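You operate a simulated robot arm through the tools that you are given. There is no shell and no other tool.

The job below is to be done with a simulated robot arm. You get a single attempt, and the scene is never put back.

TASK
Rinse the dirty sleeve in the drip pan with the scoop cup.
Fine: Tip all the cup's water over it, slowly, till it is clean. Cup and sleeve go back where they stood; spill nothing. Set down upright: sleeve, scoop cup.

The check looks at the end state, three seconds after you hand in, the way a careful person would. Anything else that was tipped, shoved, dropped, spilled or broken makes it a failure.

THE ROBOT
A 7-joint arm with a fingered hand, fixed in place. Base frame: the origin is on the floor under the middle of its stand, x ahead of it, y to its left, z up. Readings come in m, rad, newtons and seconds.
With the tool pointing down near the work surface it reaches from about 0.3 to 0.7 m from the base axis. Its first joint turns from -2.897 to 2.897 rad. Payload 4 kg.
The tool frame sits at the grasp point between the pads (the TCP): z along the fingers, y along the line on which they close. The tips reach 0.026 m beyond it. The gripper opens to 0.148 m; its body begins 0.073 m behind the TCP. The gripper is a hand of 3 fingers: y runs from the thumb to the fingers, the wrist lies at [0, 0, -0.239] in the tool frame.
Orientation is that of the tool frame in the base frame, as [roll, pitch, yaw] about the fixed x, y, z axes, in that order (R = Rz(yaw) Ry(pitch) Rx(roll)). With the fingers straight down and closing along the base's y, the tool's x points along the base's -x, its y along +y and its z along -z.

THE INTERFACE
- The arm moves only by the tool nudge_tool. Its argument "steps" is a list of rows, each an object (a shift or turn left out is 0) with "travel": the shift along the tool's x, y, z in m, a list of three; "delta_rot": the turn, a rotation vector about the tool's x, y, z in degrees, a list of three. In form: [{"travel": [x, y, z], "delta_rot": [rx, ry, rz]}, ...]. A call has 1 to 20 rows; each row shifts and turns the commanded pose from where the row before left it, along the tool's axes as they then stand. A row lasts 0.2 s, in which the tool goes at most 0.05 m and 0.15 rad; a call with a longer step from one row to the next is refused whole. A pose out of reach is approached as far as the arm can. The call stops where the force on the tool passes 40 N (or 10 N more than at its start, if that is more) or the arm is blocked; 0.2 s more then pass. In this call time passes only in rows, and 0.2 s behind the last. It gives the time, the measured TCP pose, the force on the tool (base axes), the opening and the grip force at its end, in the units of the frame above (readings bear some noise), with the torque about the TCP (base axes, N m) and any sound that the robot's microphone picked up.
- Cameras (640 x 400 px; columns grow to the right, rows downward): "scene" is fixed at [0.0507, -0.6495, 1.6524]; the picture's right is [0.61, -0.80, 0.00], its down [-0.61, -0.46, -0.65] and it looks along [0.51, 0.39, -0.76] (base axes); focal length 298 px, centre (320, 200). "wrist" rides on the gripper at [0.068, -0.039, -0.09] in the tool frame; the picture's right is [0.50, 0.87, 0.00], its down [-0.66, 0.38, -0.65] and it looks along [-0.57, 0.33, 0.76] (tool axes); focal length 222 px, centre (320, 200). There is no depth. A picture from a camera that has moved, and an enlarged one, comes with that camera's place and axes in the base frame and with its lens.
- capture(camera): a new picture of that camera. The clock stands still meanwhile.
- move_column(by): slides the trunk up (or, below 0, down) by that many m; the arm rides with it, the base frame stays. It gives what a move gives, with no picture.
- finger_targets(finger1, finger2, thumb_bend): sets how far each is bent, from 0 (flat) to 1 (curled in); at 0.3 the hand is open as for a grip, at 0.7 the pads meet at the TCP. One left out holds its place. A second passes; each finger stops where it meets its share of the squeeze, and holds until it gets a number again. It is the only way to open and close the hand. It gives what a move gives, with no picture; readings hold the bend of each and the force on the fingers (four entries, about 0 where the hand has none), thumb and palm.
- zoom(camera, box): a new picture of the part [left, top, right, bottom] of that camera's present view, enlarged. The clock stands still meanwhile.
- close_job(): hands the job in; it is judged then, once.

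Places have to be worked out from the pictures, the camera data and where the tool is seen. Open the gripper and draw the arm clear of the work before you hand the job in, unless the task says otherwise.

The tools are called by a JSON object that holds its "fn" and its "kwargs". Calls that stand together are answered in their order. nudge_tool: Moves the arm, as the interface text tells. Its arguments: {"type":"object","properties":{"steps":{"type":"array","items":{"type":"object","properties":{"travel":{"type":"array","items":{"type":"number"}},"delta_rot":{"type":"array","items":{"type":"number"}}}}}},"required":["steps"]} The other tools are called the same way: move_column (by) moves the trunk up or down; finger_targets (finger1, finger2, thumb_bend) moves the fingers one by one; capture (camera) takes a picture; zoom (camera, box) takes an enlarged picture of a part of a camera's view; close_job () hands the job in.

At the start:

```text
time_s: 0.0
ee_pos: [0.2778, -0.2819, 1.3241]
tcp_rot: [-3.141, -0.001, 3.141]
contact_force: [-0.5, -0.5, 0.2]
torque: [-0.01, 0.03, -0.01]
opening: 0.1479
finger_force: 0.0
shape: jaw
bend: [0.3, 0.3, 0.3]
finger forces: [0.0, 0.0, 0.0, 0.0, 0.1, 0.1]
trunk travel left (down, up): [-0.525, 0.065]
```

scene: 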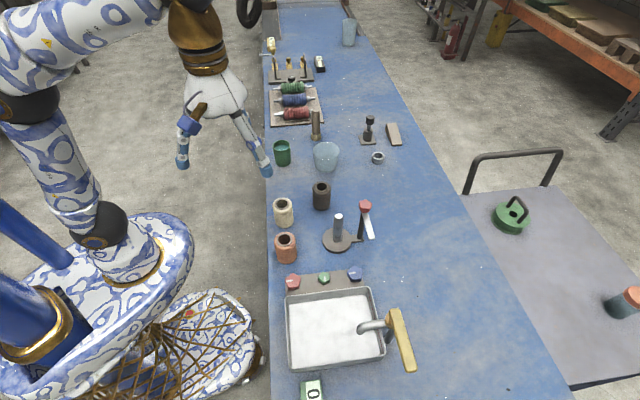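
wrist: 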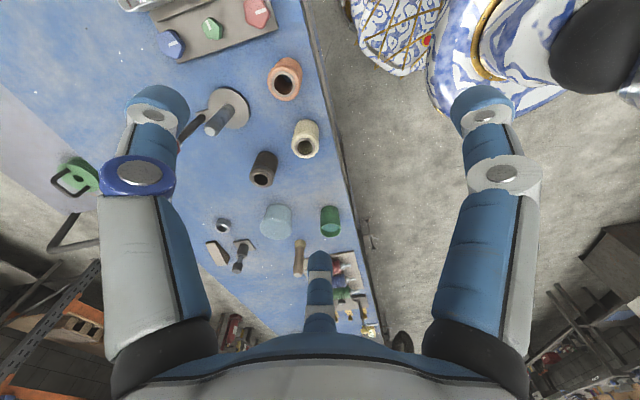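

I start by looking closely at the scene to identify the cup, the dirty sleeve and the drip pan.

{"fn": "zoom", "kwargs": {"camera": "scene", "box": [260, 120, 420, 220]}}

{"fn": "zoom", "kwargs": {"camera": "scene", "box": [260, 180, 420, 280]}}

{"fn": "zoom", "kwargs": {"camera": "scene", "box": [250, 260, 442, 380]}}

{"fn": "zoom", "kwargs": {"camera": "scene", "box": [250, 10, 410, 110]}}

```text
4.00 times, centred on (340, 170) of scene
camera zoom: at [0.0507, -0.6495, 1.6524], right [0.61, -0.8, 0.0], down [-0.61, -0.46, -0.65], along [0.51, 0.39, -0.76], focal length 1190 px, centre (240, 320)
```

zoom: 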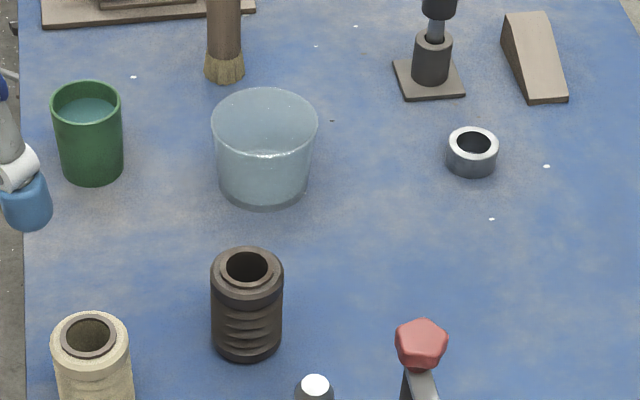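

```text
4.00 times, centred on (340, 230) of scene
camera zoom: at [0.0507, -0.6495, 1.6524], right [0.61, -0.8, 0.0], down [-0.61, -0.46, -0.65], along [0.51, 0.39, -0.76], focal length 1190 px, centre (240, 80)
```

zoom: 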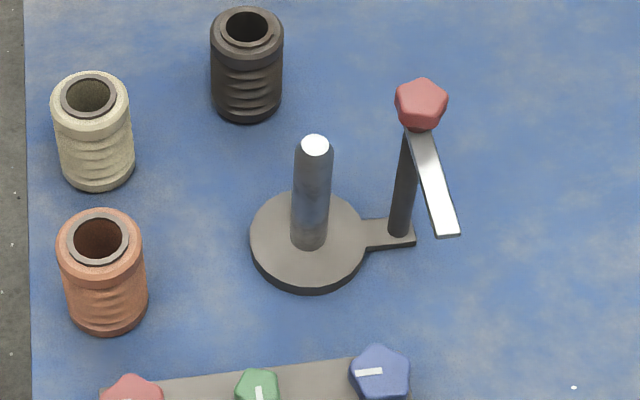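

```text
3.33 times, centred on (346, 320) of scene
camera zoom: at [0.0507, -0.6495, 1.6524], right [0.61, -0.8, 0.0], down [-0.61, -0.46, -0.65], along [0.51, 0.39, -0.76], focal length 992 px, centre (233, -200)
```

zoom: 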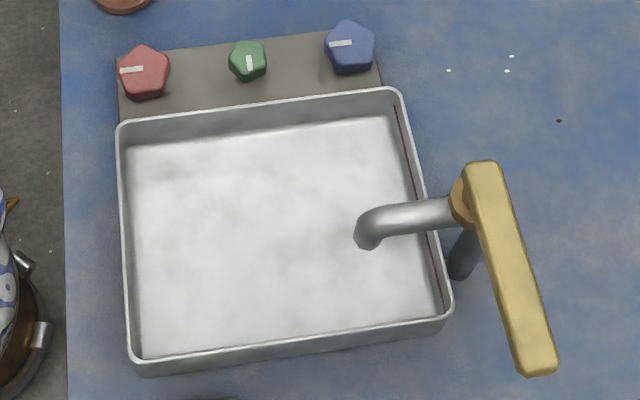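

```text
4.00 times, centred on (330, 60) of scene
camera zoom: at [0.0507, -0.6495, 1.6524], right [0.61, -0.8, 0.0], down [-0.61, -0.46, -0.65], along [0.51, 0.39, -0.76], focal length 1190 px, centre (280, 760)
```

zoom: 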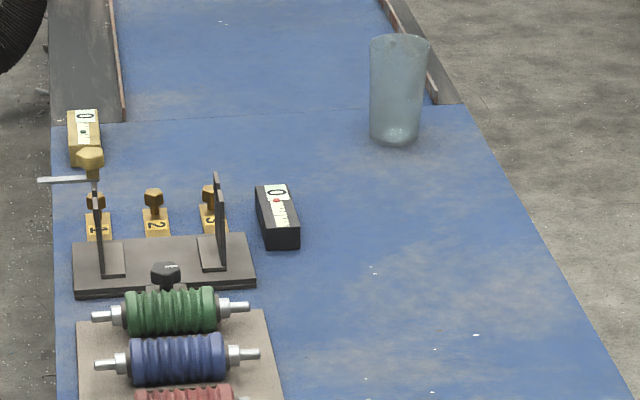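

I zoom further to compare the three sleeves and the cup-like vessels.

{"fn": "zoom", "kwargs": {"camera": "scene", "box": [264, 175, 344, 225]}}

{"fn": "zoom", "kwargs": {"camera": "scene", "box": [264, 220, 344, 270]}}

{"fn": "zoom", "kwargs": {"camera": "scene", "box": [264, 130, 344, 180]}}

{"fn": "zoom", "kwargs": {"camera": "wrist", "box": [200, 120, 360, 220]}}

{"fn": "zoom", "kwargs": {"camera": "wrist", "box": [180, 50, 340, 150]}}

{"fn": "zoom", "kwargs": {"camera": "wrist", "box": [200, 190, 360, 290]}}

```text
8.00 times, centred on (304, 200) of scene
camera zoom: at [0.0507, -0.6495, 1.6524], right [0.61, -0.8, 0.0], down [-0.61, -0.46, -0.65], along [0.51, 0.39, -0.76], focal length 2380 px, centre (448, 200)
```

zoom: 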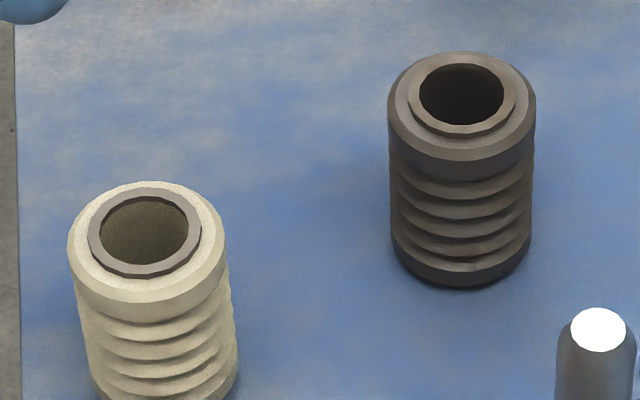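

```text
8.00 times, centred on (304, 245) of scene
camera zoom: at [0.0507, -0.6495, 1.6524], right [0.61, -0.8, 0.0], down [-0.61, -0.46, -0.65], along [0.51, 0.39, -0.76], focal length 2380 px, centre (448, -160)
```

zoom: 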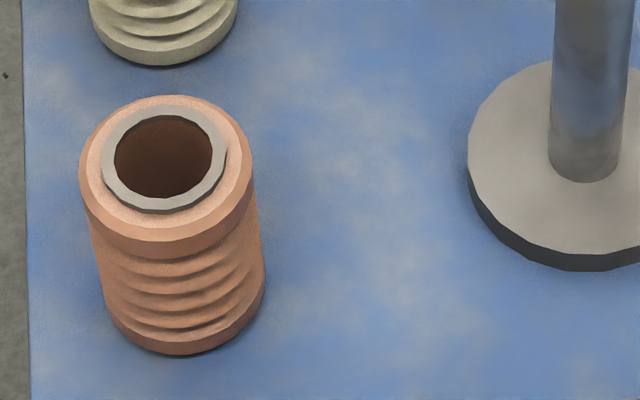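

```text
8.00 times, centred on (304, 155) of scene
camera zoom: at [0.0507, -0.6495, 1.6524], right [0.61, -0.8, 0.0], down [-0.61, -0.46, -0.65], along [0.51, 0.39, -0.76], focal length 2380 px, centre (448, 560)
```

zoom: 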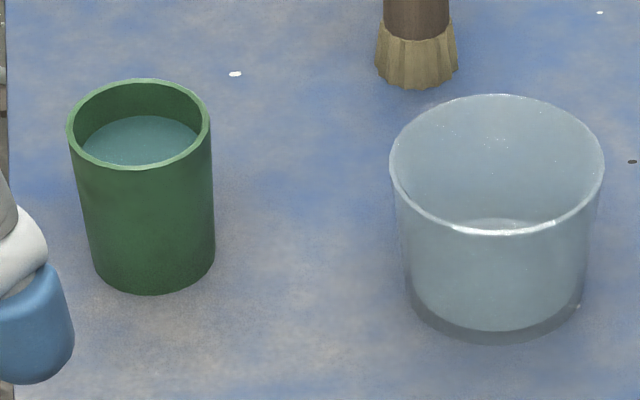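

```text
4.00 times, centred on (280, 170) of wrist
camera zoom: at [0.2094, -0.3218, 1.4132], right [-0.5, 0.87, 0.0], down [0.66, 0.38, 0.65], along [0.57, 0.33, -0.76], focal length 888 px, centre (480, 320)
```

zoom: 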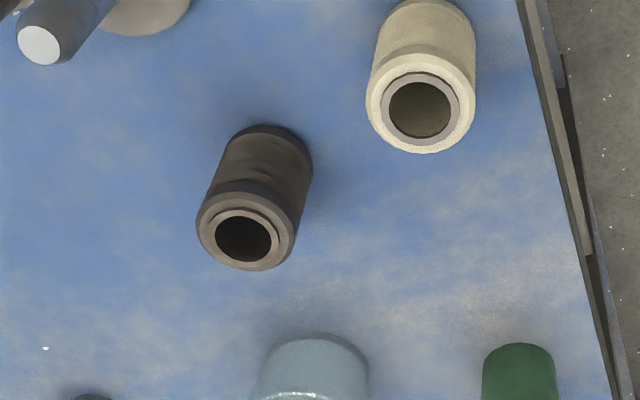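

```text
4.00 times, centred on (260, 100) of wrist
camera zoom: at [0.2094, -0.3218, 1.4132], right [-0.5, 0.87, 0.0], down [0.66, 0.38, 0.65], along [0.57, 0.33, -0.76], focal length 888 px, centre (560, 600)
```

zoom: 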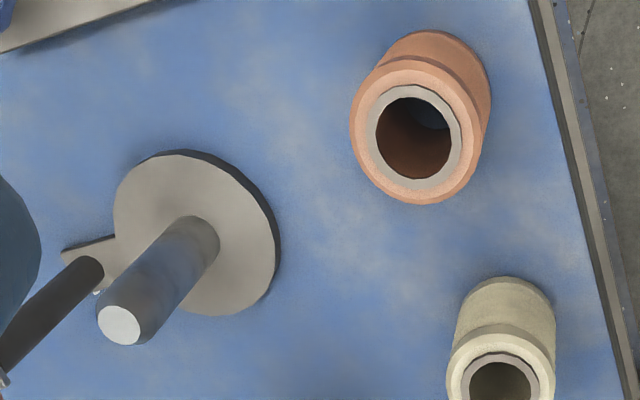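

```text
4.00 times, centred on (280, 240) of wrist
camera zoom: at [0.2094, -0.3218, 1.4132], right [-0.5, 0.87, 0.0], down [0.66, 0.38, 0.65], along [0.57, 0.33, -0.76], focal length 888 px, centre (480, 40)
```

zoom: 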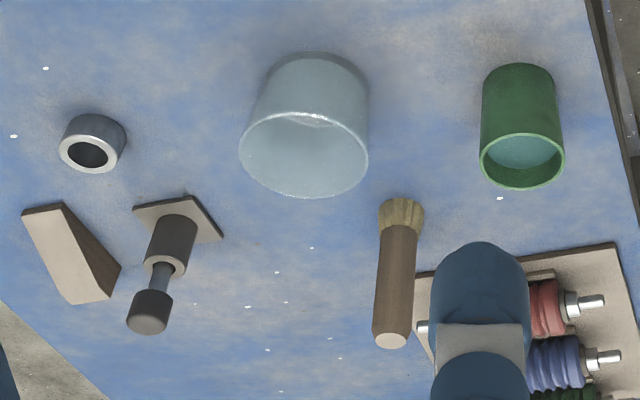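

The green cup holds water (rim centre ≈ (0.606, −0.058, 0.993), table z ≈ 0.92), and the dark sleeve stands near (0.530, −0.290), top z ≈ 1.003. I look closely at the hand's finger layout before planning grasps.

{"fn": "zoom", "kwargs": {"camera": "scene", "box": [130, 50, 290, 190]}}

{"fn": "zoom", "kwargs": {"camera": "wrist", "box": [80, 70, 560, 370]}}

{"fn": "zoom", "kwargs": {"camera": "scene", "box": [340, 290, 440, 385]}}

{"fn": "zoom", "kwargs": {"camera": "wrist", "box": [100, 0, 300, 70]}}

```text
2.86 times, centred on (210, 120) of scene
camera zoom: at [0.0507, -0.6495, 1.6524], right [0.61, -0.8, 0.0], down [-0.61, -0.46, -0.65], along [0.51, 0.39, -0.76], focal length 850 px, centre (634, 429)
```

zoom: 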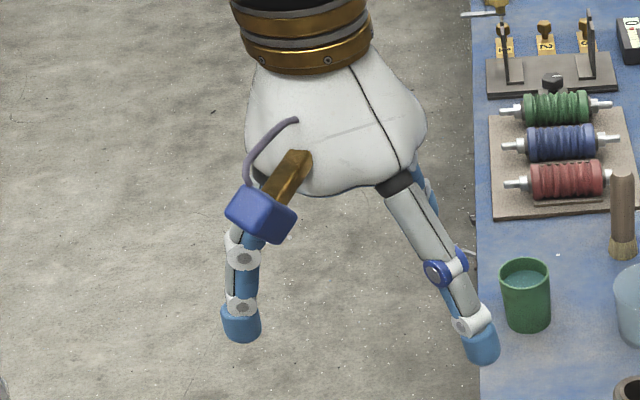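

```text
1.33 times, centred on (320, 220) of wrist
camera zoom: at [0.2094, -0.3218, 1.4132], right [-0.5, 0.87, 0.0], down [0.66, 0.38, 0.65], along [0.57, 0.33, -0.76], focal length 296 px, centre (320, 173)
```

zoom: 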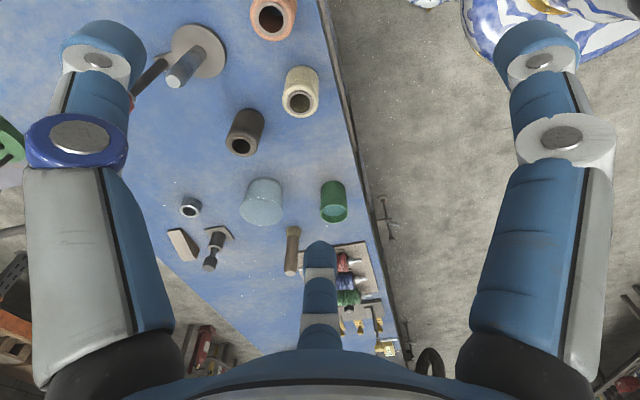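

```text
4.21 times, centred on (390, 338) of scene
camera zoom: at [0.0507, -0.6495, 1.6524], right [0.61, -0.8, 0.0], down [-0.61, -0.46, -0.65], along [0.51, 0.39, -0.76], focal length 1252 px, centre (25, -379)
```

zoom: 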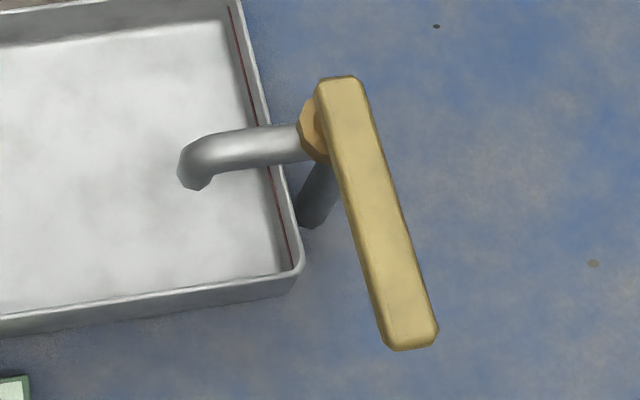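

```text
3.20 times, centred on (200, 35) of wrist
camera zoom: at [0.2094, -0.3218, 1.4132], right [-0.5, 0.87, 0.0], down [0.66, 0.38, 0.65], along [0.57, 0.33, -0.76], focal length 711 px, centre (704, 728)
```

zoom: 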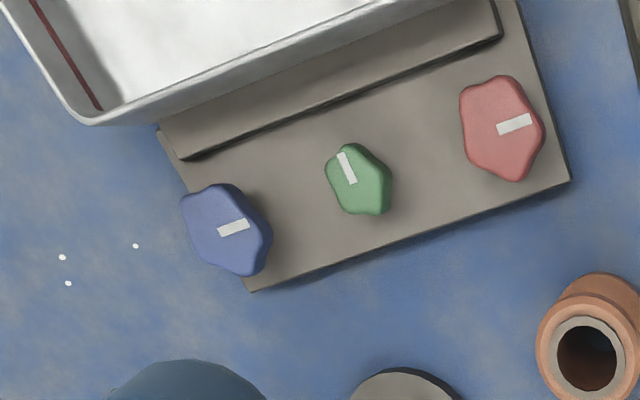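

The hand has three fingers at 120° spacing (thumb on tool −y), so I plan top grasps with the thumb pointing radially outward. First I move, high up, toward the dark sleeve and turn the hand, then look again.

{"fn": "nudge_tool", "kwargs": {"steps": [{"travel": [-0.04, 0, 0]}, {"travel": [-0.04, 0, 0]}, {"travel": [-0.04, 0, 0]}, {"travel": [-0.04, 0, 0]}, {"travel": [-0.04, 0, 0]}, {"delta_rot": [0, 0, -7.5]}, {"delta_rot": [0, 0, -7.5]}, {"delta_rot": [0, 0, -7.5]}, {"delta_rot": [0, 0, -7.5]}, {"delta_rot": [0, 0, -7.5]}, {"delta_rot": [0, 0, -7.5]}, {"delta_rot": [0, 0, -7.5]}, {"delta_rot": [0, 0, -7.5]}]}}

```text
time_s: 2.8
ee_pos: [0.4446, -0.2612, 1.2978]
tcp_rot: [-3.14, -0.002, -2.095]
contact_force: [-0.5, -0.3, 0.2]
torque: [-0.04, 0.05, 0.03]
opening: 0.148
finger_force: 0.0
shape: jaw
bend: [0.3, 0.3, 0.3]
finger forces: [0.0, 0.0, 0.0, 0.0, 0.0, 0.0]
out of reach, approached as far as the arm can: row 4, 5, 13
trunk travel left (down, up): [-0.525, 0.065]
```

The arm cannot reach out that far at this height, so I come down 0.12 m and check where it stands.

{"fn": "nudge_tool", "kwargs": {"steps": [{"travel": [0, 0, 0.03]}, {"travel": [0, 0, 0.03]}, {"travel": [0, 0, 0.03]}, {"travel": [0, 0, 0.03]}]}}

{"fn": "capture", "kwargs": {"camera": "wrist"}}

{"fn": "capture", "kwargs": {"camera": "scene"}}

```text
time_s: 3.8
ee_pos: [0.4444, -0.2599, 1.1765]
tcp_rot: [3.141, 0.0, -2.094]
contact_force: [0.2, -0.5, 0.0]
torque: [-0.05, -0.01, 0.02]
opening: 0.148
finger_force: 0.0
shape: jaw
bend: [0.3, 0.3, 0.3]
finger forces: [0.0, 0.1, 0.1, 0.0, 0.1, 0.1]
trunk travel left (down, up): [-0.525, 0.065]
```

```text
taken
camera wrist: at [0.4445, -0.3394, 1.2661], right [-1.0, 0.0, 0.0], down [0.0, 0.76, 0.65], along [0.0, 0.65, -0.76], focal length 222 px, centre (320, 200)
```

wrist: 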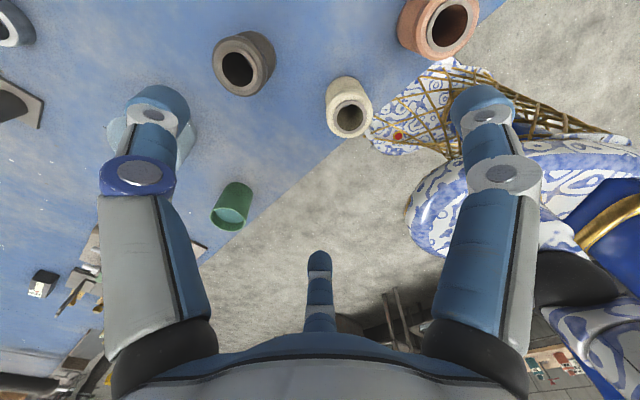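

```text
taken
```

scene: 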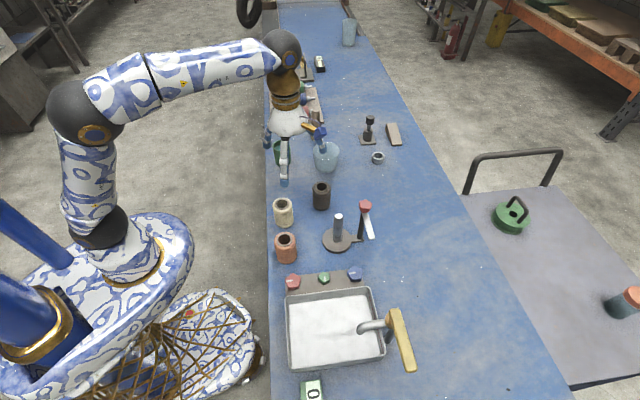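

The arm resumes from the measured pose. In this wrist view the dark sleeve again computes to about (0.531, −0.291). I zoom on it to refine its place, and on the green cup.

{"fn": "zoom", "kwargs": {"camera": "wrist", "box": [190, 20, 290, 110]}}

{"fn": "zoom", "kwargs": {"camera": "wrist", "box": [180, 160, 280, 250]}}

```text
4.44 times, centred on (240, 65) of wrist
camera zoom: at [0.4445, -0.3394, 1.2661], right [-1.0, 0.0, 0.0], down [0.0, 0.76, 0.65], along [0.0, 0.65, -0.76], focal length 987 px, centre (676, 800)
```

zoom: 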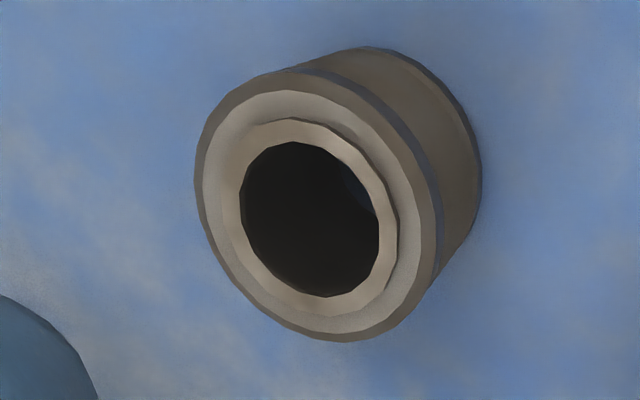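

```text
4.44 times, centred on (230, 205) of wrist
camera zoom: at [0.4445, -0.3394, 1.2661], right [-1.0, 0.0, 0.0], down [0.0, 0.76, 0.65], along [0.0, 0.65, -0.76], focal length 987 px, centre (720, 178)
```

zoom: 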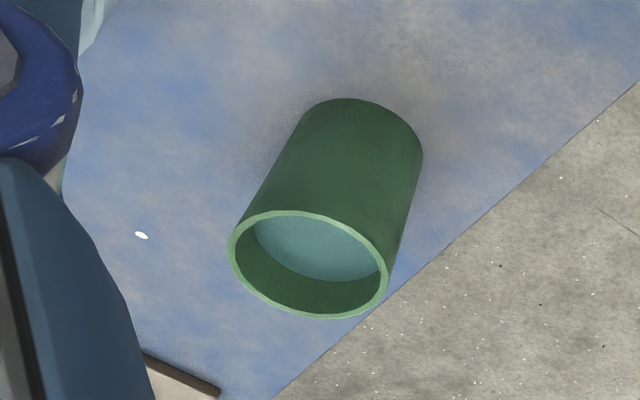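

Sleeve axis refined to (0.529, −0.291). I move over it at the current height and narrow the fingers before going down.

{"fn": "nudge_tool", "kwargs": {"steps": [{"travel": [-0.0052, -0.0296, 0]}, {"travel": [-0.0052, -0.0296, 0]}, {"travel": [-0.0052, -0.0296, 0]}, {"travel": [0, 0, 0]}]}}

{"fn": "finger_targets", "kwargs": {"finger1": 0.4, "finger2": 0.4, "thumb_bend": 0.4}}

{"fn": "capture", "kwargs": {"camera": "wrist"}}

{"fn": "capture", "kwargs": {"camera": "scene"}}

```text
time_s: 4.8
ee_pos: [0.5309, -0.2911, 1.1763]
tcp_rot: [-3.141, -0.001, -2.093]
contact_force: [0.0, 0.1, 0.9]
torque: [-0.01, 0.0, 0.02]
opening: 0.148
finger_force: 0.1
shape: jaw
bend: [0.3, 0.3, 0.3]
finger forces: [0.1, 0.0, 0.0, 0.1, 0.0, 0.0]
trunk travel left (down, up): [-0.525, 0.065]
```

```text
time_s: 5.8
ee_pos: [0.5314, -0.2902, 1.1768]
tcp_rot: [-3.141, 0.0, -2.095]
contact_force: [-0.1, 0.3, -0.4]
torque: [0.0, -0.01, -0.03]
opening: 0.0958
finger_force: 0.0
shape: fingers
bend: [0.4, 0.4, 0.4]
finger forces: [0.0, 0.0, 0.0, 0.0, 0.0, 0.0]
trunk travel left (down, up): [-0.525, 0.065]
```

```text
taken
camera wrist: at [0.5303, -0.3692, 1.2665], right [-1.0, 0.0, 0.0], down [0.0, 0.76, 0.65], along [0.0, 0.65, -0.76], focal length 222 px, centre (320, 200)
```

wrist: 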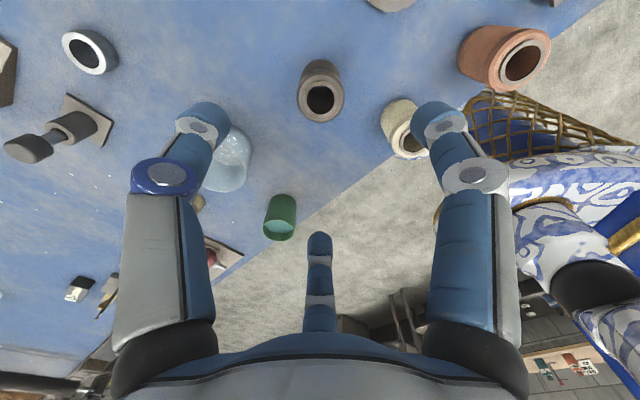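

```text
taken
```

scene: 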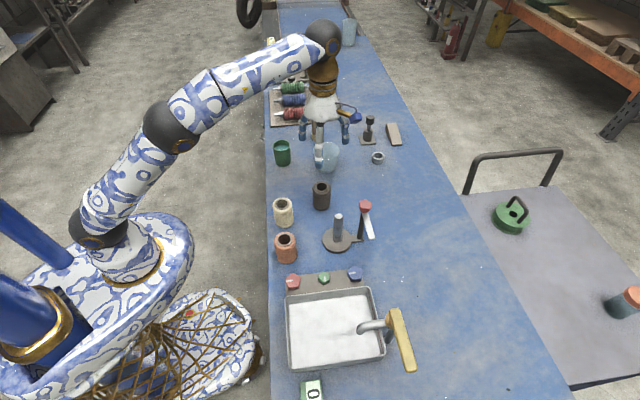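

I check the alignment with a zoom of the sleeve from here.

{"fn": "zoom", "kwargs": {"camera": "wrist", "box": [270, 50, 370, 130]}}

```text
5.00 times, centred on (320, 90) of wrist
camera zoom: at [0.5303, -0.3692, 1.2665], right [-1.0, 0.0, 0.0], down [0.0, 0.76, 0.65], along [0.0, 0.65, -0.76], focal length 1111 px, centre (320, 750)
```

zoom: 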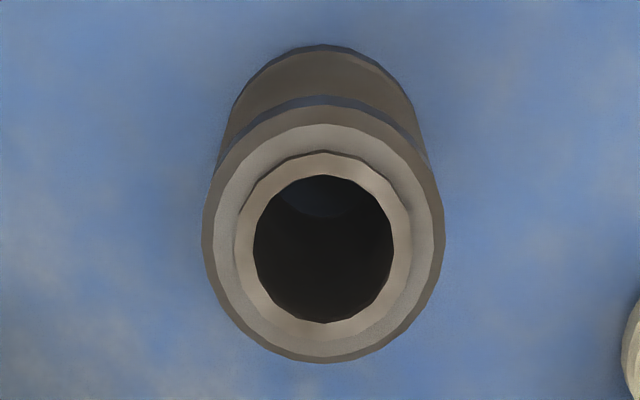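

Alignment is within about 1 mm. I descend to TCP z ≈ 0.977 around the sleeve.

{"fn": "nudge_tool", "kwargs": {"steps": [{"travel": [0.001, 0, 0.03]}, {"travel": [0, 0, 0.03]}, {"travel": [0, 0, 0.03]}, {"travel": [0, 0, 0.03]}, {"travel": [0, 0, 0.03]}, {"travel": [0, 0, 0.025]}, {"travel": [0, 0, 0.025]}, {"travel": [0, 0, 0]}]}}

{"fn": "capture", "kwargs": {"camera": "wrist"}}

{"fn": "zoom", "kwargs": {"camera": "scene", "box": [260, 120, 420, 260]}}

```text
time_s: 7.6
ee_pos: [0.5303, -0.2901, 0.9779]
tcp_rot: [-3.14, -0.001, -2.094]
contact_force: [-0.9, 1.0, -0.1]
torque: [-0.03, -0.02, 0.0]
opening: 0.0956
finger_force: 0.0
shape: fingers
bend: [0.4, 0.4, 0.4]
finger forces: [0.0, 0.0, 0.0, 0.1, 0.1, 0.1]
trunk travel left (down, up): [-0.525, 0.065]
```

```text
taken
camera wrist: at [0.5289, -0.3702, 1.0667], right [-1.0, 0.0, 0.0], down [0.0, 0.76, 0.65], along [0.0, 0.65, -0.76], focal length 222 px, centre (320, 200)
```

wrist: 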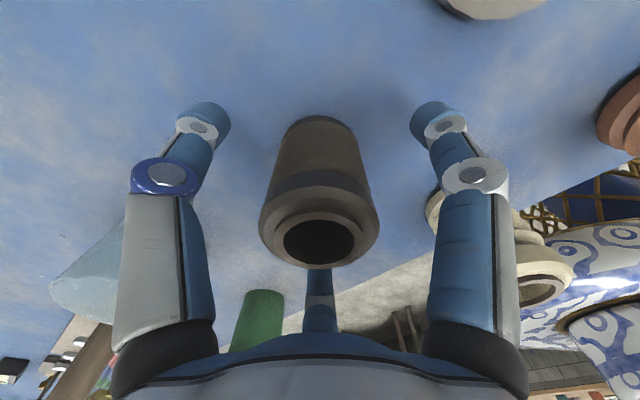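

```text
2.86 times, centred on (340, 190) of scene
camera zoom: at [0.0507, -0.6495, 1.6524], right [0.61, -0.8, 0.0], down [-0.61, -0.46, -0.65], along [0.51, 0.39, -0.76], focal length 850 px, centre (263, 229)
```

zoom: 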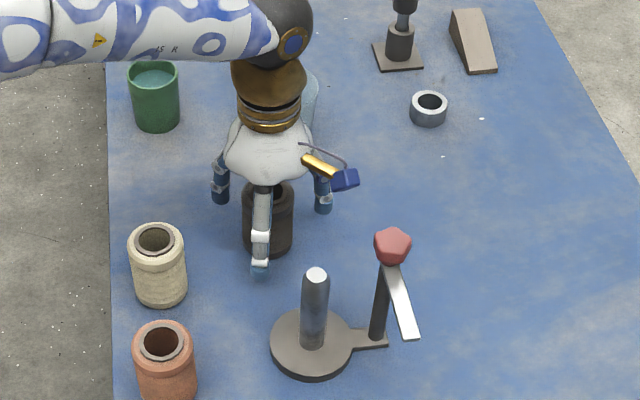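

The sleeve is centred between the fingers. I close all three fingers on it in a gentle first stage.

{"fn": "finger_targets", "kwargs": {"finger1": 0.54, "finger2": 0.54, "thumb_bend": 0.54}}

```text
time_s: 8.6
ee_pos: [0.5299, -0.2913, 0.9783]
tcp_rot: [-3.141, 0.001, -2.095]
contact_force: [0.4, -0.2, -0.1]
torque: [-0.02, 0.03, 0.02]
opening: 0.0496
finger_force: 0.1
shape: fingers
bend: [0.54, 0.54, 0.54]
finger forces: [0.0, 0.0, 0.0, 0.0, 0.0, 0.1]
trunk travel left (down, up): [-0.525, 0.065]
```

No contact yet at an opening of 0.0496, so the ribbed waist is narrower than that; I close further.

{"fn": "finger_targets", "kwargs": {"finger1": 0.66, "finger2": 0.66, "thumb_bend": 0.66}}

{"fn": "capture", "kwargs": {"camera": "wrist"}}

```text
time_s: 9.6
ee_pos: [0.5299, -0.292, 0.9771]
tcp_rot: [3.142, 0.0, -2.093]
contact_force: [-0.5, -0.2, 0.4]
torque: [-0.06, 0.0, 0.02]
opening: 0.0397
finger_force: 13.8
shape: fingers
bend: [0.56, 0.56, 0.6]
finger forces: [8.2, 8.5, 0.0, 0.1, 10.2, 0.0]
trunk travel left (down, up): [-0.525, 0.065]
```

```text
taken
camera wrist: at [0.5289, -0.3702, 1.0671], right [-1.0, 0.0, 0.0], down [0.0, 0.76, 0.65], along [0.0, 0.65, -0.76], focal length 222 px, centre (320, 200)
```

wrist: 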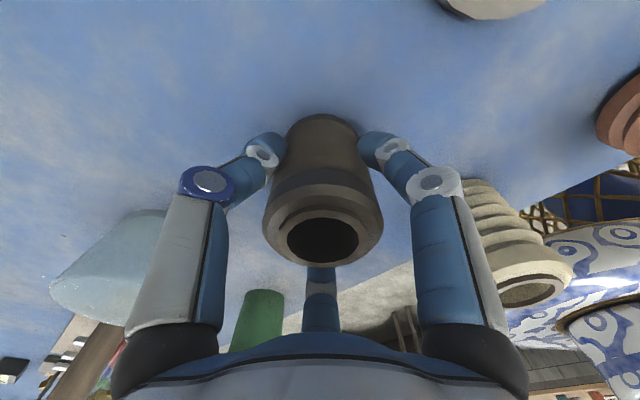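

Grip forces are 8–10 N on each finger and the sleeve sits centred. I lift it slowly by 5 cm and check it holds.

{"fn": "nudge_tool", "kwargs": {"steps": [{"travel": [0, 0, -0.01]}, {"travel": [0, 0, -0.02]}, {"travel": [0, 0, -0.02]}, {"travel": [0, 0, 0]}]}}

{"fn": "capture", "kwargs": {"camera": "wrist"}}

{"fn": "zoom", "kwargs": {"camera": "scene", "box": [260, 120, 420, 260]}}

```text
time_s: 10.6
ee_pos: [0.529, -0.2919, 1.03]
tcp_rot: [3.141, 0.001, -2.094]
contact_force: [0.1, -0.2, -1.5]
torque: [0.0, -0.01, 0.0]
opening: 0.0396
finger_force: 13.5
shape: fingers
bend: [0.56, 0.56, 0.6]
finger forces: [8.1, 8.7, 0.0, 0.1, 10.0, 0.0]
trunk travel left (down, up): [-0.525, 0.065]
```

```text
taken
camera wrist: at [0.5283, -0.3707, 1.1184], right [-1.0, 0.0, 0.0], down [0.0, 0.76, 0.65], along [0.0, 0.65, -0.76], focal length 222 px, centre (320, 200)
```

wrist: 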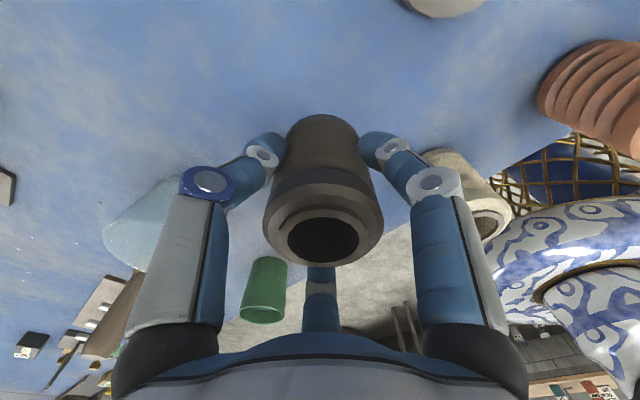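

```text
2.86 times, centred on (340, 190) of scene
camera zoom: at [0.0507, -0.6495, 1.6524], right [0.61, -0.8, 0.0], down [-0.61, -0.46, -0.65], along [0.51, 0.39, -0.76], focal length 850 px, centre (263, 229)
```

zoom: 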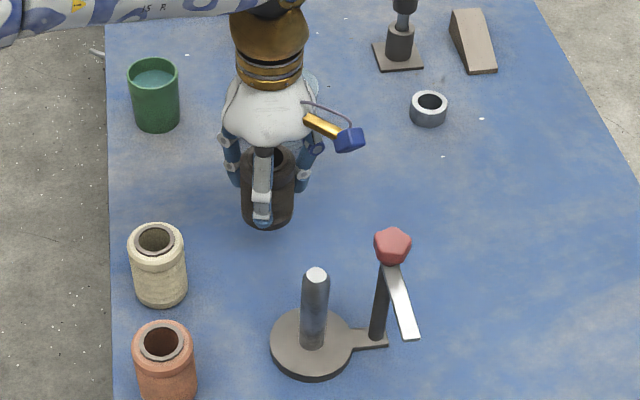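

The sleeve (about 0.15 kg) is held firmly. I raise it and carry it high, at TCP z ≈ 1.2, to hover above the near part of the pan for a better look.

{"fn": "nudge_tool", "kwargs": {"steps": [{"travel": [0, 0, -0.03]}, {"travel": [0, 0, -0.03]}, {"travel": [0, 0, -0.03]}, {"travel": [0, 0, -0.03]}, {"travel": [0.0324, 0.0155, -0.006]}, {"travel": [0.0324, 0.0155, -0.006]}, {"travel": [0.0324, 0.0155, -0.006]}, {"travel": [0.0324, 0.0155, -0.006]}, {"travel": [0.0324, 0.0155, -0.006]}, {"travel": [0.0324, 0.0155, -0.006]}, {"travel": [0.0324, 0.0155, -0.006]}, {"travel": [0.0324, 0.0155, -0.006]}, {"travel": [0.0324, 0.0155, -0.006]}, {"travel": [0.0324, 0.0155, -0.006]}, {"travel": [0, 0, 0]}]}}

{"fn": "capture", "kwargs": {"camera": "wrist"}}

{"fn": "capture", "kwargs": {"camera": "scene"}}

```text
time_s: 13.8
ee_pos: [0.2417, -0.4292, 1.1667]
tcp_rot: [-3.141, -0.001, -2.095]
contact_force: [-0.2, -0.4, -1.9]
torque: [-0.03, 0.0, -0.01]
opening: 0.0397
finger_force: 12.9
shape: fingers
bend: [0.56, 0.56, 0.6]
finger forces: [8.2, 8.4, 0.1, 0.0, 9.8, 0.0]
out of reach, approached as far as the arm can: row 11, 12, 13, 14
trunk travel left (down, up): [-0.525, 0.065]
```

```text
taken
camera wrist: at [0.2407, -0.5076, 1.2564], right [-1.0, 0.0, 0.0], down [0.0, 0.76, 0.65], along [0.0, 0.65, -0.76], focal length 222 px, centre (320, 200)
```

wrist: 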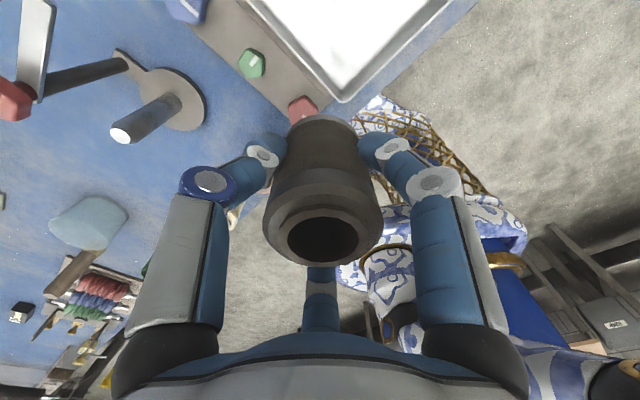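

```text
taken
```

scene: 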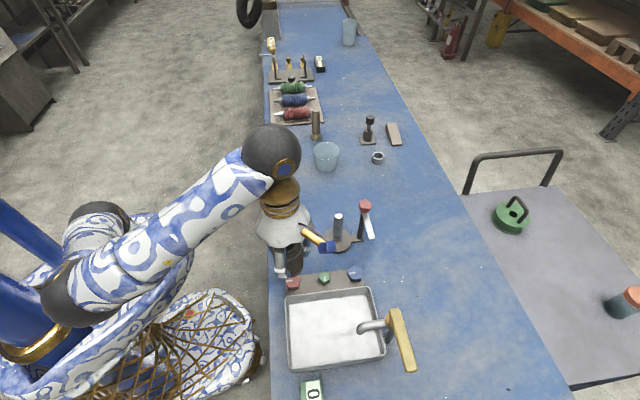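

The arm stopped short at (0.242, −0.429), perhaps because of the wrist yaw. I turn the hand about its axis by 30° the other way and see whether it can then proceed.

{"fn": "nudge_tool", "kwargs": {"steps": [{"delta_rot": [0, 0, 7.5]}, {"delta_rot": [0, 0, 7.5]}, {"delta_rot": [0, 0, 7.5]}, {"delta_rot": [0, 0, 7.5]}, {"travel": [0, 0, 0]}]}}

```text
time_s: 15.0
ee_pos: [0.2422, -0.4272, 1.1678]
tcp_rot: [-3.142, 0.002, -2.619]
contact_force: [0.2, -1.0, -1.6]
torque: [-0.01, 0.0, -0.01]
opening: 0.0395
finger_force: 13.1
shape: fingers
bend: [0.56, 0.56, 0.6]
finger forces: [8.1, 8.4, 0.1, 0.1, 9.8, 0.0]
trunk travel left (down, up): [-0.525, 0.065]
```

Now I try to move on to the hover point over the pan, in three short steps.

{"fn": "nudge_tool", "kwargs": {"steps": [{"travel": [0.0138, -0.0178, 0]}, {"travel": [0.0138, -0.0178, 0]}, {"travel": [0.0138, -0.0178, 0]}, {"travel": [0, 0, 0]}]}}

{"fn": "capture", "kwargs": {"camera": "wrist"}}

{"fn": "capture", "kwargs": {"camera": "scene"}}

```text
time_s: 16.0
ee_pos: [0.2343, -0.493, 1.1665]
tcp_rot: [-3.14, -0.001, -2.618]
contact_force: [1.0, -0.2, -1.3]
torque: [-0.02, 0.0, 0.01]
opening: 0.0396
finger_force: 13.5
shape: fingers
bend: [0.56, 0.56, 0.6]
finger forces: [8.2, 8.6, 0.0, 0.0, 9.8, 0.1]
trunk travel left (down, up): [-0.525, 0.065]
```

```text
taken
camera wrist: at [0.194, -0.5634, 1.2568], right [-0.87, 0.5, 0.0], down [0.38, 0.66, 0.65], along [0.33, 0.57, -0.76], focal length 222 px, centre (320, 200)
```

wrist: 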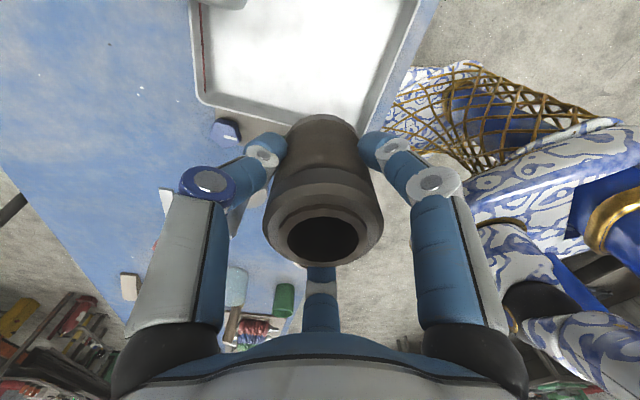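

```text
taken
```

scene: 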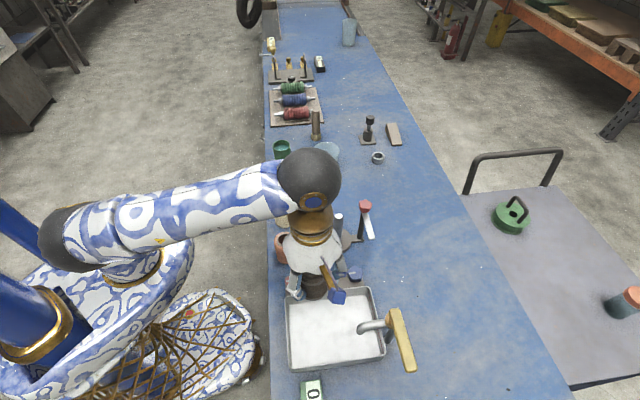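

The yaw was the limit; now I hover over the pan at (0.234, −0.493, 1.167). I zoom on the pan from the wrist to triangulate its corners, floor and rim height.

{"fn": "zoom", "kwargs": {"camera": "wrist", "box": [170, 0, 450, 150]}}

{"fn": "zoom", "kwargs": {"camera": "scene", "box": [270, 270, 430, 390]}}

```text
2.29 times, centred on (310, 75) of wrist
camera zoom: at [0.194, -0.5634, 1.2568], right [-0.87, 0.5, 0.0], down [0.38, 0.66, 0.65], along [0.33, 0.57, -0.76], focal length 508 px, centre (343, 486)
```

zoom: 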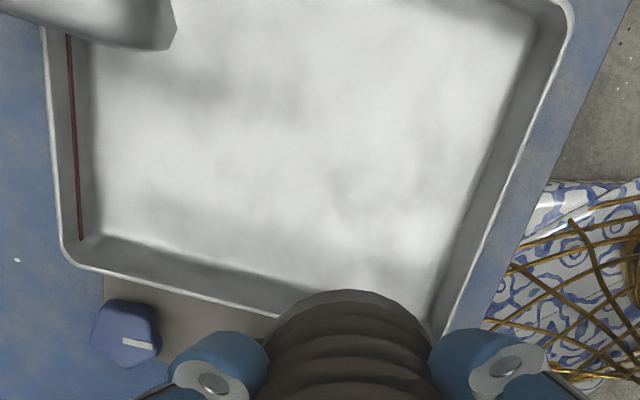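

```text
3.33 times, centred on (350, 330) of scene
camera zoom: at [0.0507, -0.6495, 1.6524], right [0.61, -0.8, 0.0], down [-0.61, -0.46, -0.65], along [0.51, 0.39, -0.76], focal length 992 px, centre (220, -233)
```

zoom: 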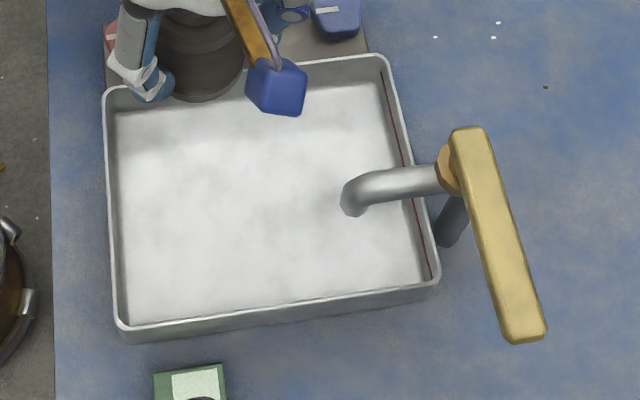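

Triangulation gives pan rim z ≈ 0.988, floor z ≈ 0.941, interior u∈[−0.29,−0.15], w∈[0.457,0.647], with the spout tip near (0.248, −0.600, 1.015). I turn the hand so that a gap between fingers faces the spout, still high up.

{"fn": "nudge_tool", "kwargs": {"steps": [{"delta_rot": [0, 0, 7.5]}, {"delta_rot": [0, 0, 7.5]}, {"delta_rot": [0, 0, 7.5]}, {"delta_rot": [0, 0, 7.5]}, {"delta_rot": [0, 0, 7.5]}, {"delta_rot": [0, 0, 7.5]}, {"delta_rot": [0, 0, 7.5]}, {"delta_rot": [0, 0, 7.5]}, {"delta_rot": [0, 0, 7.5]}, {"travel": [0, 0, 0]}]}}

{"fn": "capture", "kwargs": {"camera": "wrist"}}

{"fn": "zoom", "kwargs": {"camera": "scene", "box": [250, 200, 450, 390]}}

```text
time_s: 18.2
ee_pos: [0.2329, -0.4958, 1.1678]
tcp_rot: [-3.14, 0.0, 2.486]
contact_force: [0.7, -0.5, -1.0]
torque: [0.01, -0.03, 0.01]
opening: 0.0396
finger_force: 13.4
shape: fingers
bend: [0.56, 0.56, 0.6]
finger forces: [8.2, 8.3, 0.1, 0.1, 9.8, 0.1]
trunk travel left (down, up): [-0.525, 0.065]
```

```text
taken
camera wrist: at [0.1546, -0.4857, 1.2567], right [0.13, 0.99, 0.0], down [0.75, -0.1, 0.65], along [0.65, -0.09, -0.76], focal length 222 px, centre (320, 200)
```

wrist: 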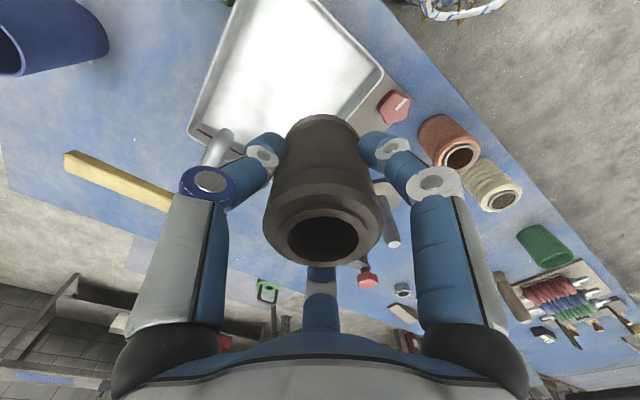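

```text
2.11 times, centred on (350, 295) of scene
camera zoom: at [0.0507, -0.6495, 1.6524], right [0.61, -0.8, 0.0], down [-0.61, -0.46, -0.65], along [0.51, 0.39, -0.76], focal length 626 px, centre (257, 0)
```

zoom: 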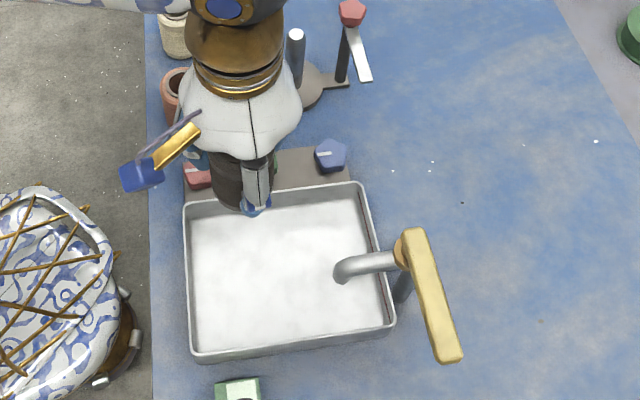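

The yaw is reachable. I centre over (0.230, −0.506) and come down to TCP z ≈ 1.02, a little above the pan floor, and check clearances.

{"fn": "nudge_tool", "kwargs": {"steps": [{"travel": [-0.0037, -0.0089, 0]}, {"travel": [0, 0, 0.03]}, {"travel": [0, 0, 0.03]}, {"travel": [0, 0, 0.03]}, {"travel": [0, 0, 0.03]}, {"travel": [0, 0, 0.025]}, {"travel": [0, 0, 0]}]}}

{"fn": "capture", "kwargs": {"camera": "wrist"}}

{"fn": "zoom", "kwargs": {"camera": "scene", "box": [270, 240, 430, 380]}}

```text
time_s: 19.8
ee_pos: [0.2304, -0.5043, 1.0214]
tcp_rot: [-3.141, 0.001, 2.486]
contact_force: [-0.1, -0.1, -1.1]
torque: [-0.02, -0.01, 0.0]
opening: 0.0393
finger_force: 13.4
shape: fingers
bend: [0.56, 0.56, 0.6]
finger forces: [8.1, 8.4, 0.0, 0.0, 9.8, 0.0]
trunk travel left (down, up): [-0.525, 0.065]
```

```text
taken
camera wrist: at [0.1523, -0.4953, 1.1105], right [0.13, 0.99, 0.0], down [0.75, -0.1, 0.65], along [0.65, -0.09, -0.76], focal length 222 px, centre (320, 200)
```

wrist: 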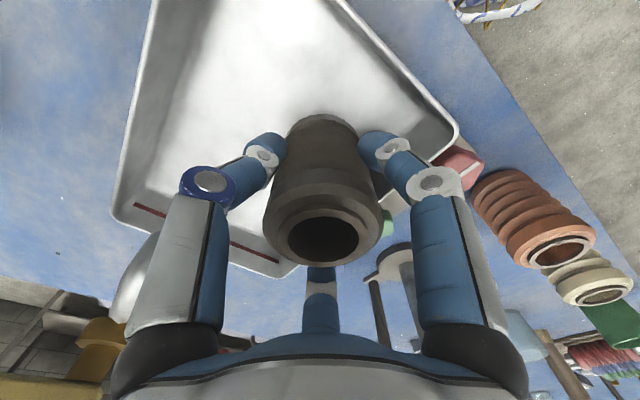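

```text
2.86 times, centred on (350, 310) of scene
camera zoom: at [0.0507, -0.6495, 1.6524], right [0.61, -0.8, 0.0], down [-0.61, -0.46, -0.65], along [0.51, 0.39, -0.76], focal length 850 px, centre (234, -114)
```

zoom: 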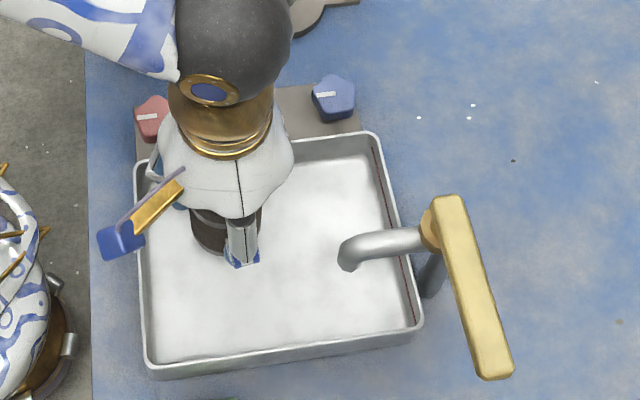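

Clearances look good. I lower the next stretch in small steps, watching the vertical force for the sleeve touching the pan floor.

{"fn": "nudge_tool", "kwargs": {"steps": [{"travel": [0, 0, 0.005]}, {"travel": [0, 0, 0.005]}, {"travel": [0, 0, 0.004]}, {"travel": [0, 0, 0]}]}}

```text
time_s: 20.8
ee_pos: [0.2309, -0.5051, 1.0097]
tcp_rot: [-3.138, 0.002, 2.487]
contact_force: [0.5, -1.4, 25.3]
torque: [-0.07, -0.01, 0.0]
opening: 0.0392
finger_force: 17.3
shape: fingers
bend: [0.56, 0.56, 0.6]
finger forces: [10.0, 10.6, 0.0, 0.0, 13.4, 0.0]
trunk travel left (down, up): [-0.525, 0.065]
```

Contact came at TCP z ≈ 1.010 (25 N). I ease off by 3 mm so that the sleeve just rests before releasing.

{"fn": "nudge_tool", "kwargs": {"steps": [{"travel": [0, 0, -0.0025]}, {"travel": [0, 0, 0]}]}}

```text
time_s: 21.4
ee_pos: [0.2317, -0.5039, 1.01]
tcp_rot: [3.141, 0.002, 2.487]
contact_force: [0.9, -3.2, 13.8]
torque: [-0.11, -0.03, 0.05]
opening: 0.0393
finger_force: 16.2
shape: fingers
bend: [0.57, 0.56, 0.6]
finger forces: [8.7, 10.1, 0.0, 0.0, 13.0, 0.0]
trunk travel left (down, up): [-0.525, 0.065]
```

Still 14 N down; another 2 mm up to unload it.

{"fn": "nudge_tool", "kwargs": {"steps": [{"travel": [0, 0, -0.002]}, {"travel": [0, 0, 0]}]}}

{"fn": "capture", "kwargs": {"camera": "wrist"}}

```text
time_s: 22.0
ee_pos: [0.232, -0.5021, 1.0115]
tcp_rot: [3.14, -0.003, 2.488]
contact_force: [0.9, -1.2, -0.8]
torque: [0.01, -0.02, 0.02]
opening: 0.0394
finger_force: 13.1
shape: fingers
bend: [0.56, 0.56, 0.6]
finger forces: [8.4, 8.8, 0.1, 0.1, 10.2, 0.1]
trunk travel left (down, up): [-0.525, 0.065]
```

```text
taken
camera wrist: at [0.1526, -0.4945, 1.1014], right [0.13, 0.99, 0.0], down [0.75, -0.1, 0.65], along [0.65, -0.08, -0.76], focal length 222 px, centre (320, 200)
```

wrist: 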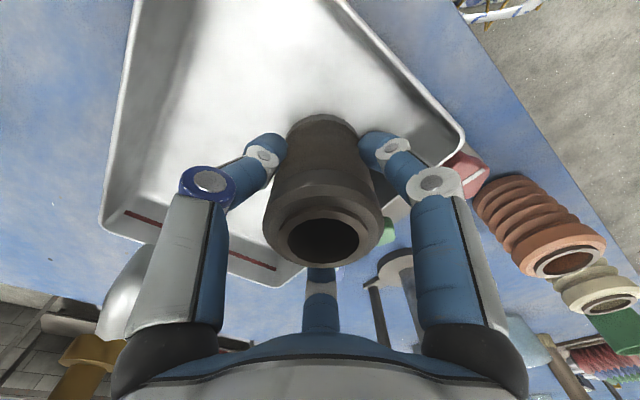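

Unloaded: the small torque confirms it was the sleeve's base on the pan floor. I lower 1 mm and release by opening all fingers slightly.

{"fn": "nudge_tool", "kwargs": {"steps": [{"travel": [0, 0, 0.001]}, {"travel": [0, 0, 0]}]}}

{"fn": "finger_targets", "kwargs": {"finger1": 0.5, "finger2": 0.5, "thumb_bend": 0.5}}

{"fn": "capture", "kwargs": {"camera": "wrist"}}

{"fn": "zoom", "kwargs": {"camera": "scene", "box": [270, 240, 430, 380]}}

```text
time_s: 22.6
ee_pos: [0.2292, -0.5042, 1.0116]
tcp_rot: [3.141, 0.0, 2.489]
contact_force: [-1.2, -0.8, 0.7]
torque: [-0.02, -0.01, -0.01]
opening: 0.0398
finger_force: 13.8
shape: fingers
bend: [0.56, 0.56, 0.6]
finger forces: [8.5, 8.6, 0.0, 0.0, 10.2, 0.1]
trunk travel left (down, up): [-0.525, 0.065]
```

```text
time_s: 23.6
ee_pos: [0.2313, -0.5048, 1.0118]
tcp_rot: [3.142, 0.001, 2.486]
contact_force: [-0.8, -0.2, -0.7]
torque: [0.0, 0.01, -0.04]
opening: 0.0617
finger_force: 0.1
shape: fingers
bend: [0.5, 0.5, 0.5]
finger forces: [0.1, 0.0, 0.0, 0.0, 0.1, 0.0]
trunk travel left (down, up): [-0.525, 0.065]
```

```text
taken
camera wrist: at [0.1527, -0.4948, 1.1009], right [0.13, 0.99, 0.0], down [0.75, -0.1, 0.65], along [0.65, -0.09, -0.76], focal length 222 px, centre (320, 200)
```

wrist: 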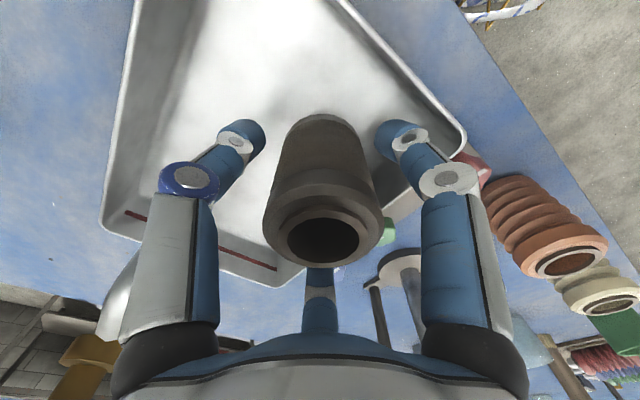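

```text
2.86 times, centred on (350, 310) of scene
camera zoom: at [0.0507, -0.6495, 1.6524], right [0.61, -0.8, 0.0], down [-0.61, -0.46, -0.65], along [0.51, 0.39, -0.76], focal length 850 px, centre (234, -114)
```

zoom: 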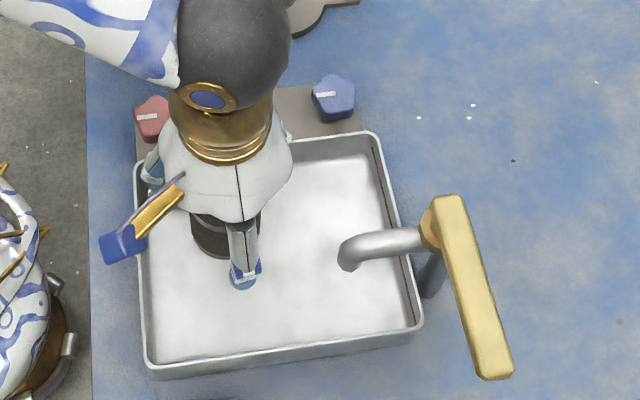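

The sleeve stands undisturbed in the pan. I open slightly more so that the pads clear the top cap, then lift straight up.

{"fn": "finger_targets", "kwargs": {"finger1": 0.47, "finger2": 0.47, "thumb_bend": 0.47}}

{"fn": "nudge_tool", "kwargs": {"steps": [{"travel": [0, 0, -0.005]}, {"travel": [0, 0, -0.01]}, {"travel": [0, 0, -0.015]}, {"travel": [0, 0, -0.02]}, {"travel": [0, 0, -0.03]}, {"travel": [0, 0, -0.03]}, {"travel": [0, 0, -0.03]}, {"travel": [0, 0, 0]}]}}

{"fn": "capture", "kwargs": {"camera": "wrist"}}

{"fn": "capture", "kwargs": {"camera": "scene"}}

```text
time_s: 24.6
ee_pos: [0.2303, -0.5041, 1.0114]
tcp_rot: [-3.141, 0.0, 2.488]
contact_force: [-0.8, 1.3, 0.2]
torque: [-0.01, 0.01, 0.0]
opening: 0.0715
finger_force: 0.1
shape: fingers
bend: [0.47, 0.47, 0.47]
finger forces: [0.0, 0.0, 0.1, 0.0, 0.0, 0.0]
trunk travel left (down, up): [-0.525, 0.065]
```

```text
time_s: 26.4
ee_pos: [0.2311, -0.504, 1.1511]
tcp_rot: [-3.141, 0.0, 2.487]
contact_force: [-0.8, 0.4, 0.1]
torque: [-0.02, -0.03, -0.01]
opening: 0.0717
finger_force: 0.0
shape: fingers
bend: [0.47, 0.47, 0.47]
finger forces: [0.0, 0.0, 0.0, 0.0, 0.1, 0.0]
trunk travel left (down, up): [-0.525, 0.065]
```

```text
taken
camera wrist: at [0.1534, -0.4946, 1.241], right [0.13, 0.99, 0.0], down [0.75, -0.1, 0.65], along [0.65, -0.09, -0.76], focal length 222 px, centre (320, 200)
```

wrist: 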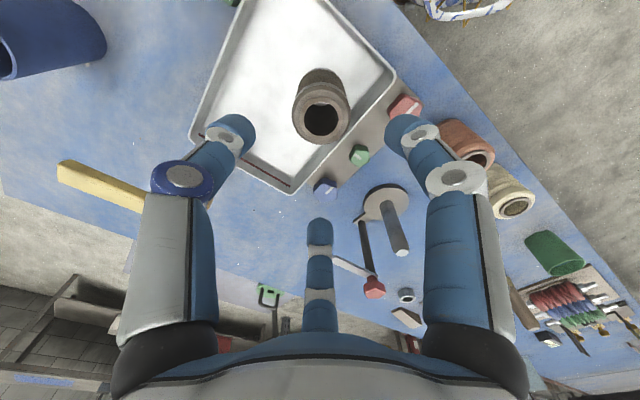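

```text
taken
```

scene: 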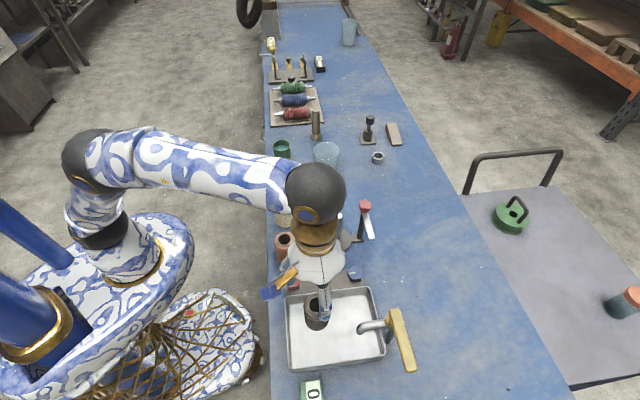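

The sleeve stands upright in the pan at about (0.233, −0.504), top z ≈ 1.037. Before fetching the water I rehearse the pour with the empty hand: yaw back so the thumb points radially outward, raise a little, then pitch up step by step.

{"fn": "nudge_tool", "kwargs": {"steps": [{"travel": [0, 0, -0.03]}, {"delta_rot": [0, 0, -7.8]}, {"delta_rot": [0, 0, -7.8]}, {"delta_rot": [0, 0, -7.8]}, {"delta_rot": [0, 0, -7.8]}, {"delta_rot": [0, 0, -7.8]}, {"delta_rot": [0, 0, -7.8]}, {"delta_rot": [0, 0, -7.8]}, {"delta_rot": [0, 0, -7.8]}, {"travel": [0, -0.035, 0]}, {"travel": [0, 0, 0]}]}}

```text
time_s: 28.8
ee_pos: [0.2457, -0.5346, 1.1816]
tcp_rot: [3.14, 0.003, -2.71]
contact_force: [-0.5, 0.3, -0.2]
torque: [-0.01, 0.02, 0.0]
opening: 0.0716
finger_force: 0.0
shape: fingers
bend: [0.47, 0.47, 0.47]
finger forces: [0.1, 0.1, 0.1, 0.1, 0.0, 0.0]
trunk travel left (down, up): [-0.525, 0.065]
```

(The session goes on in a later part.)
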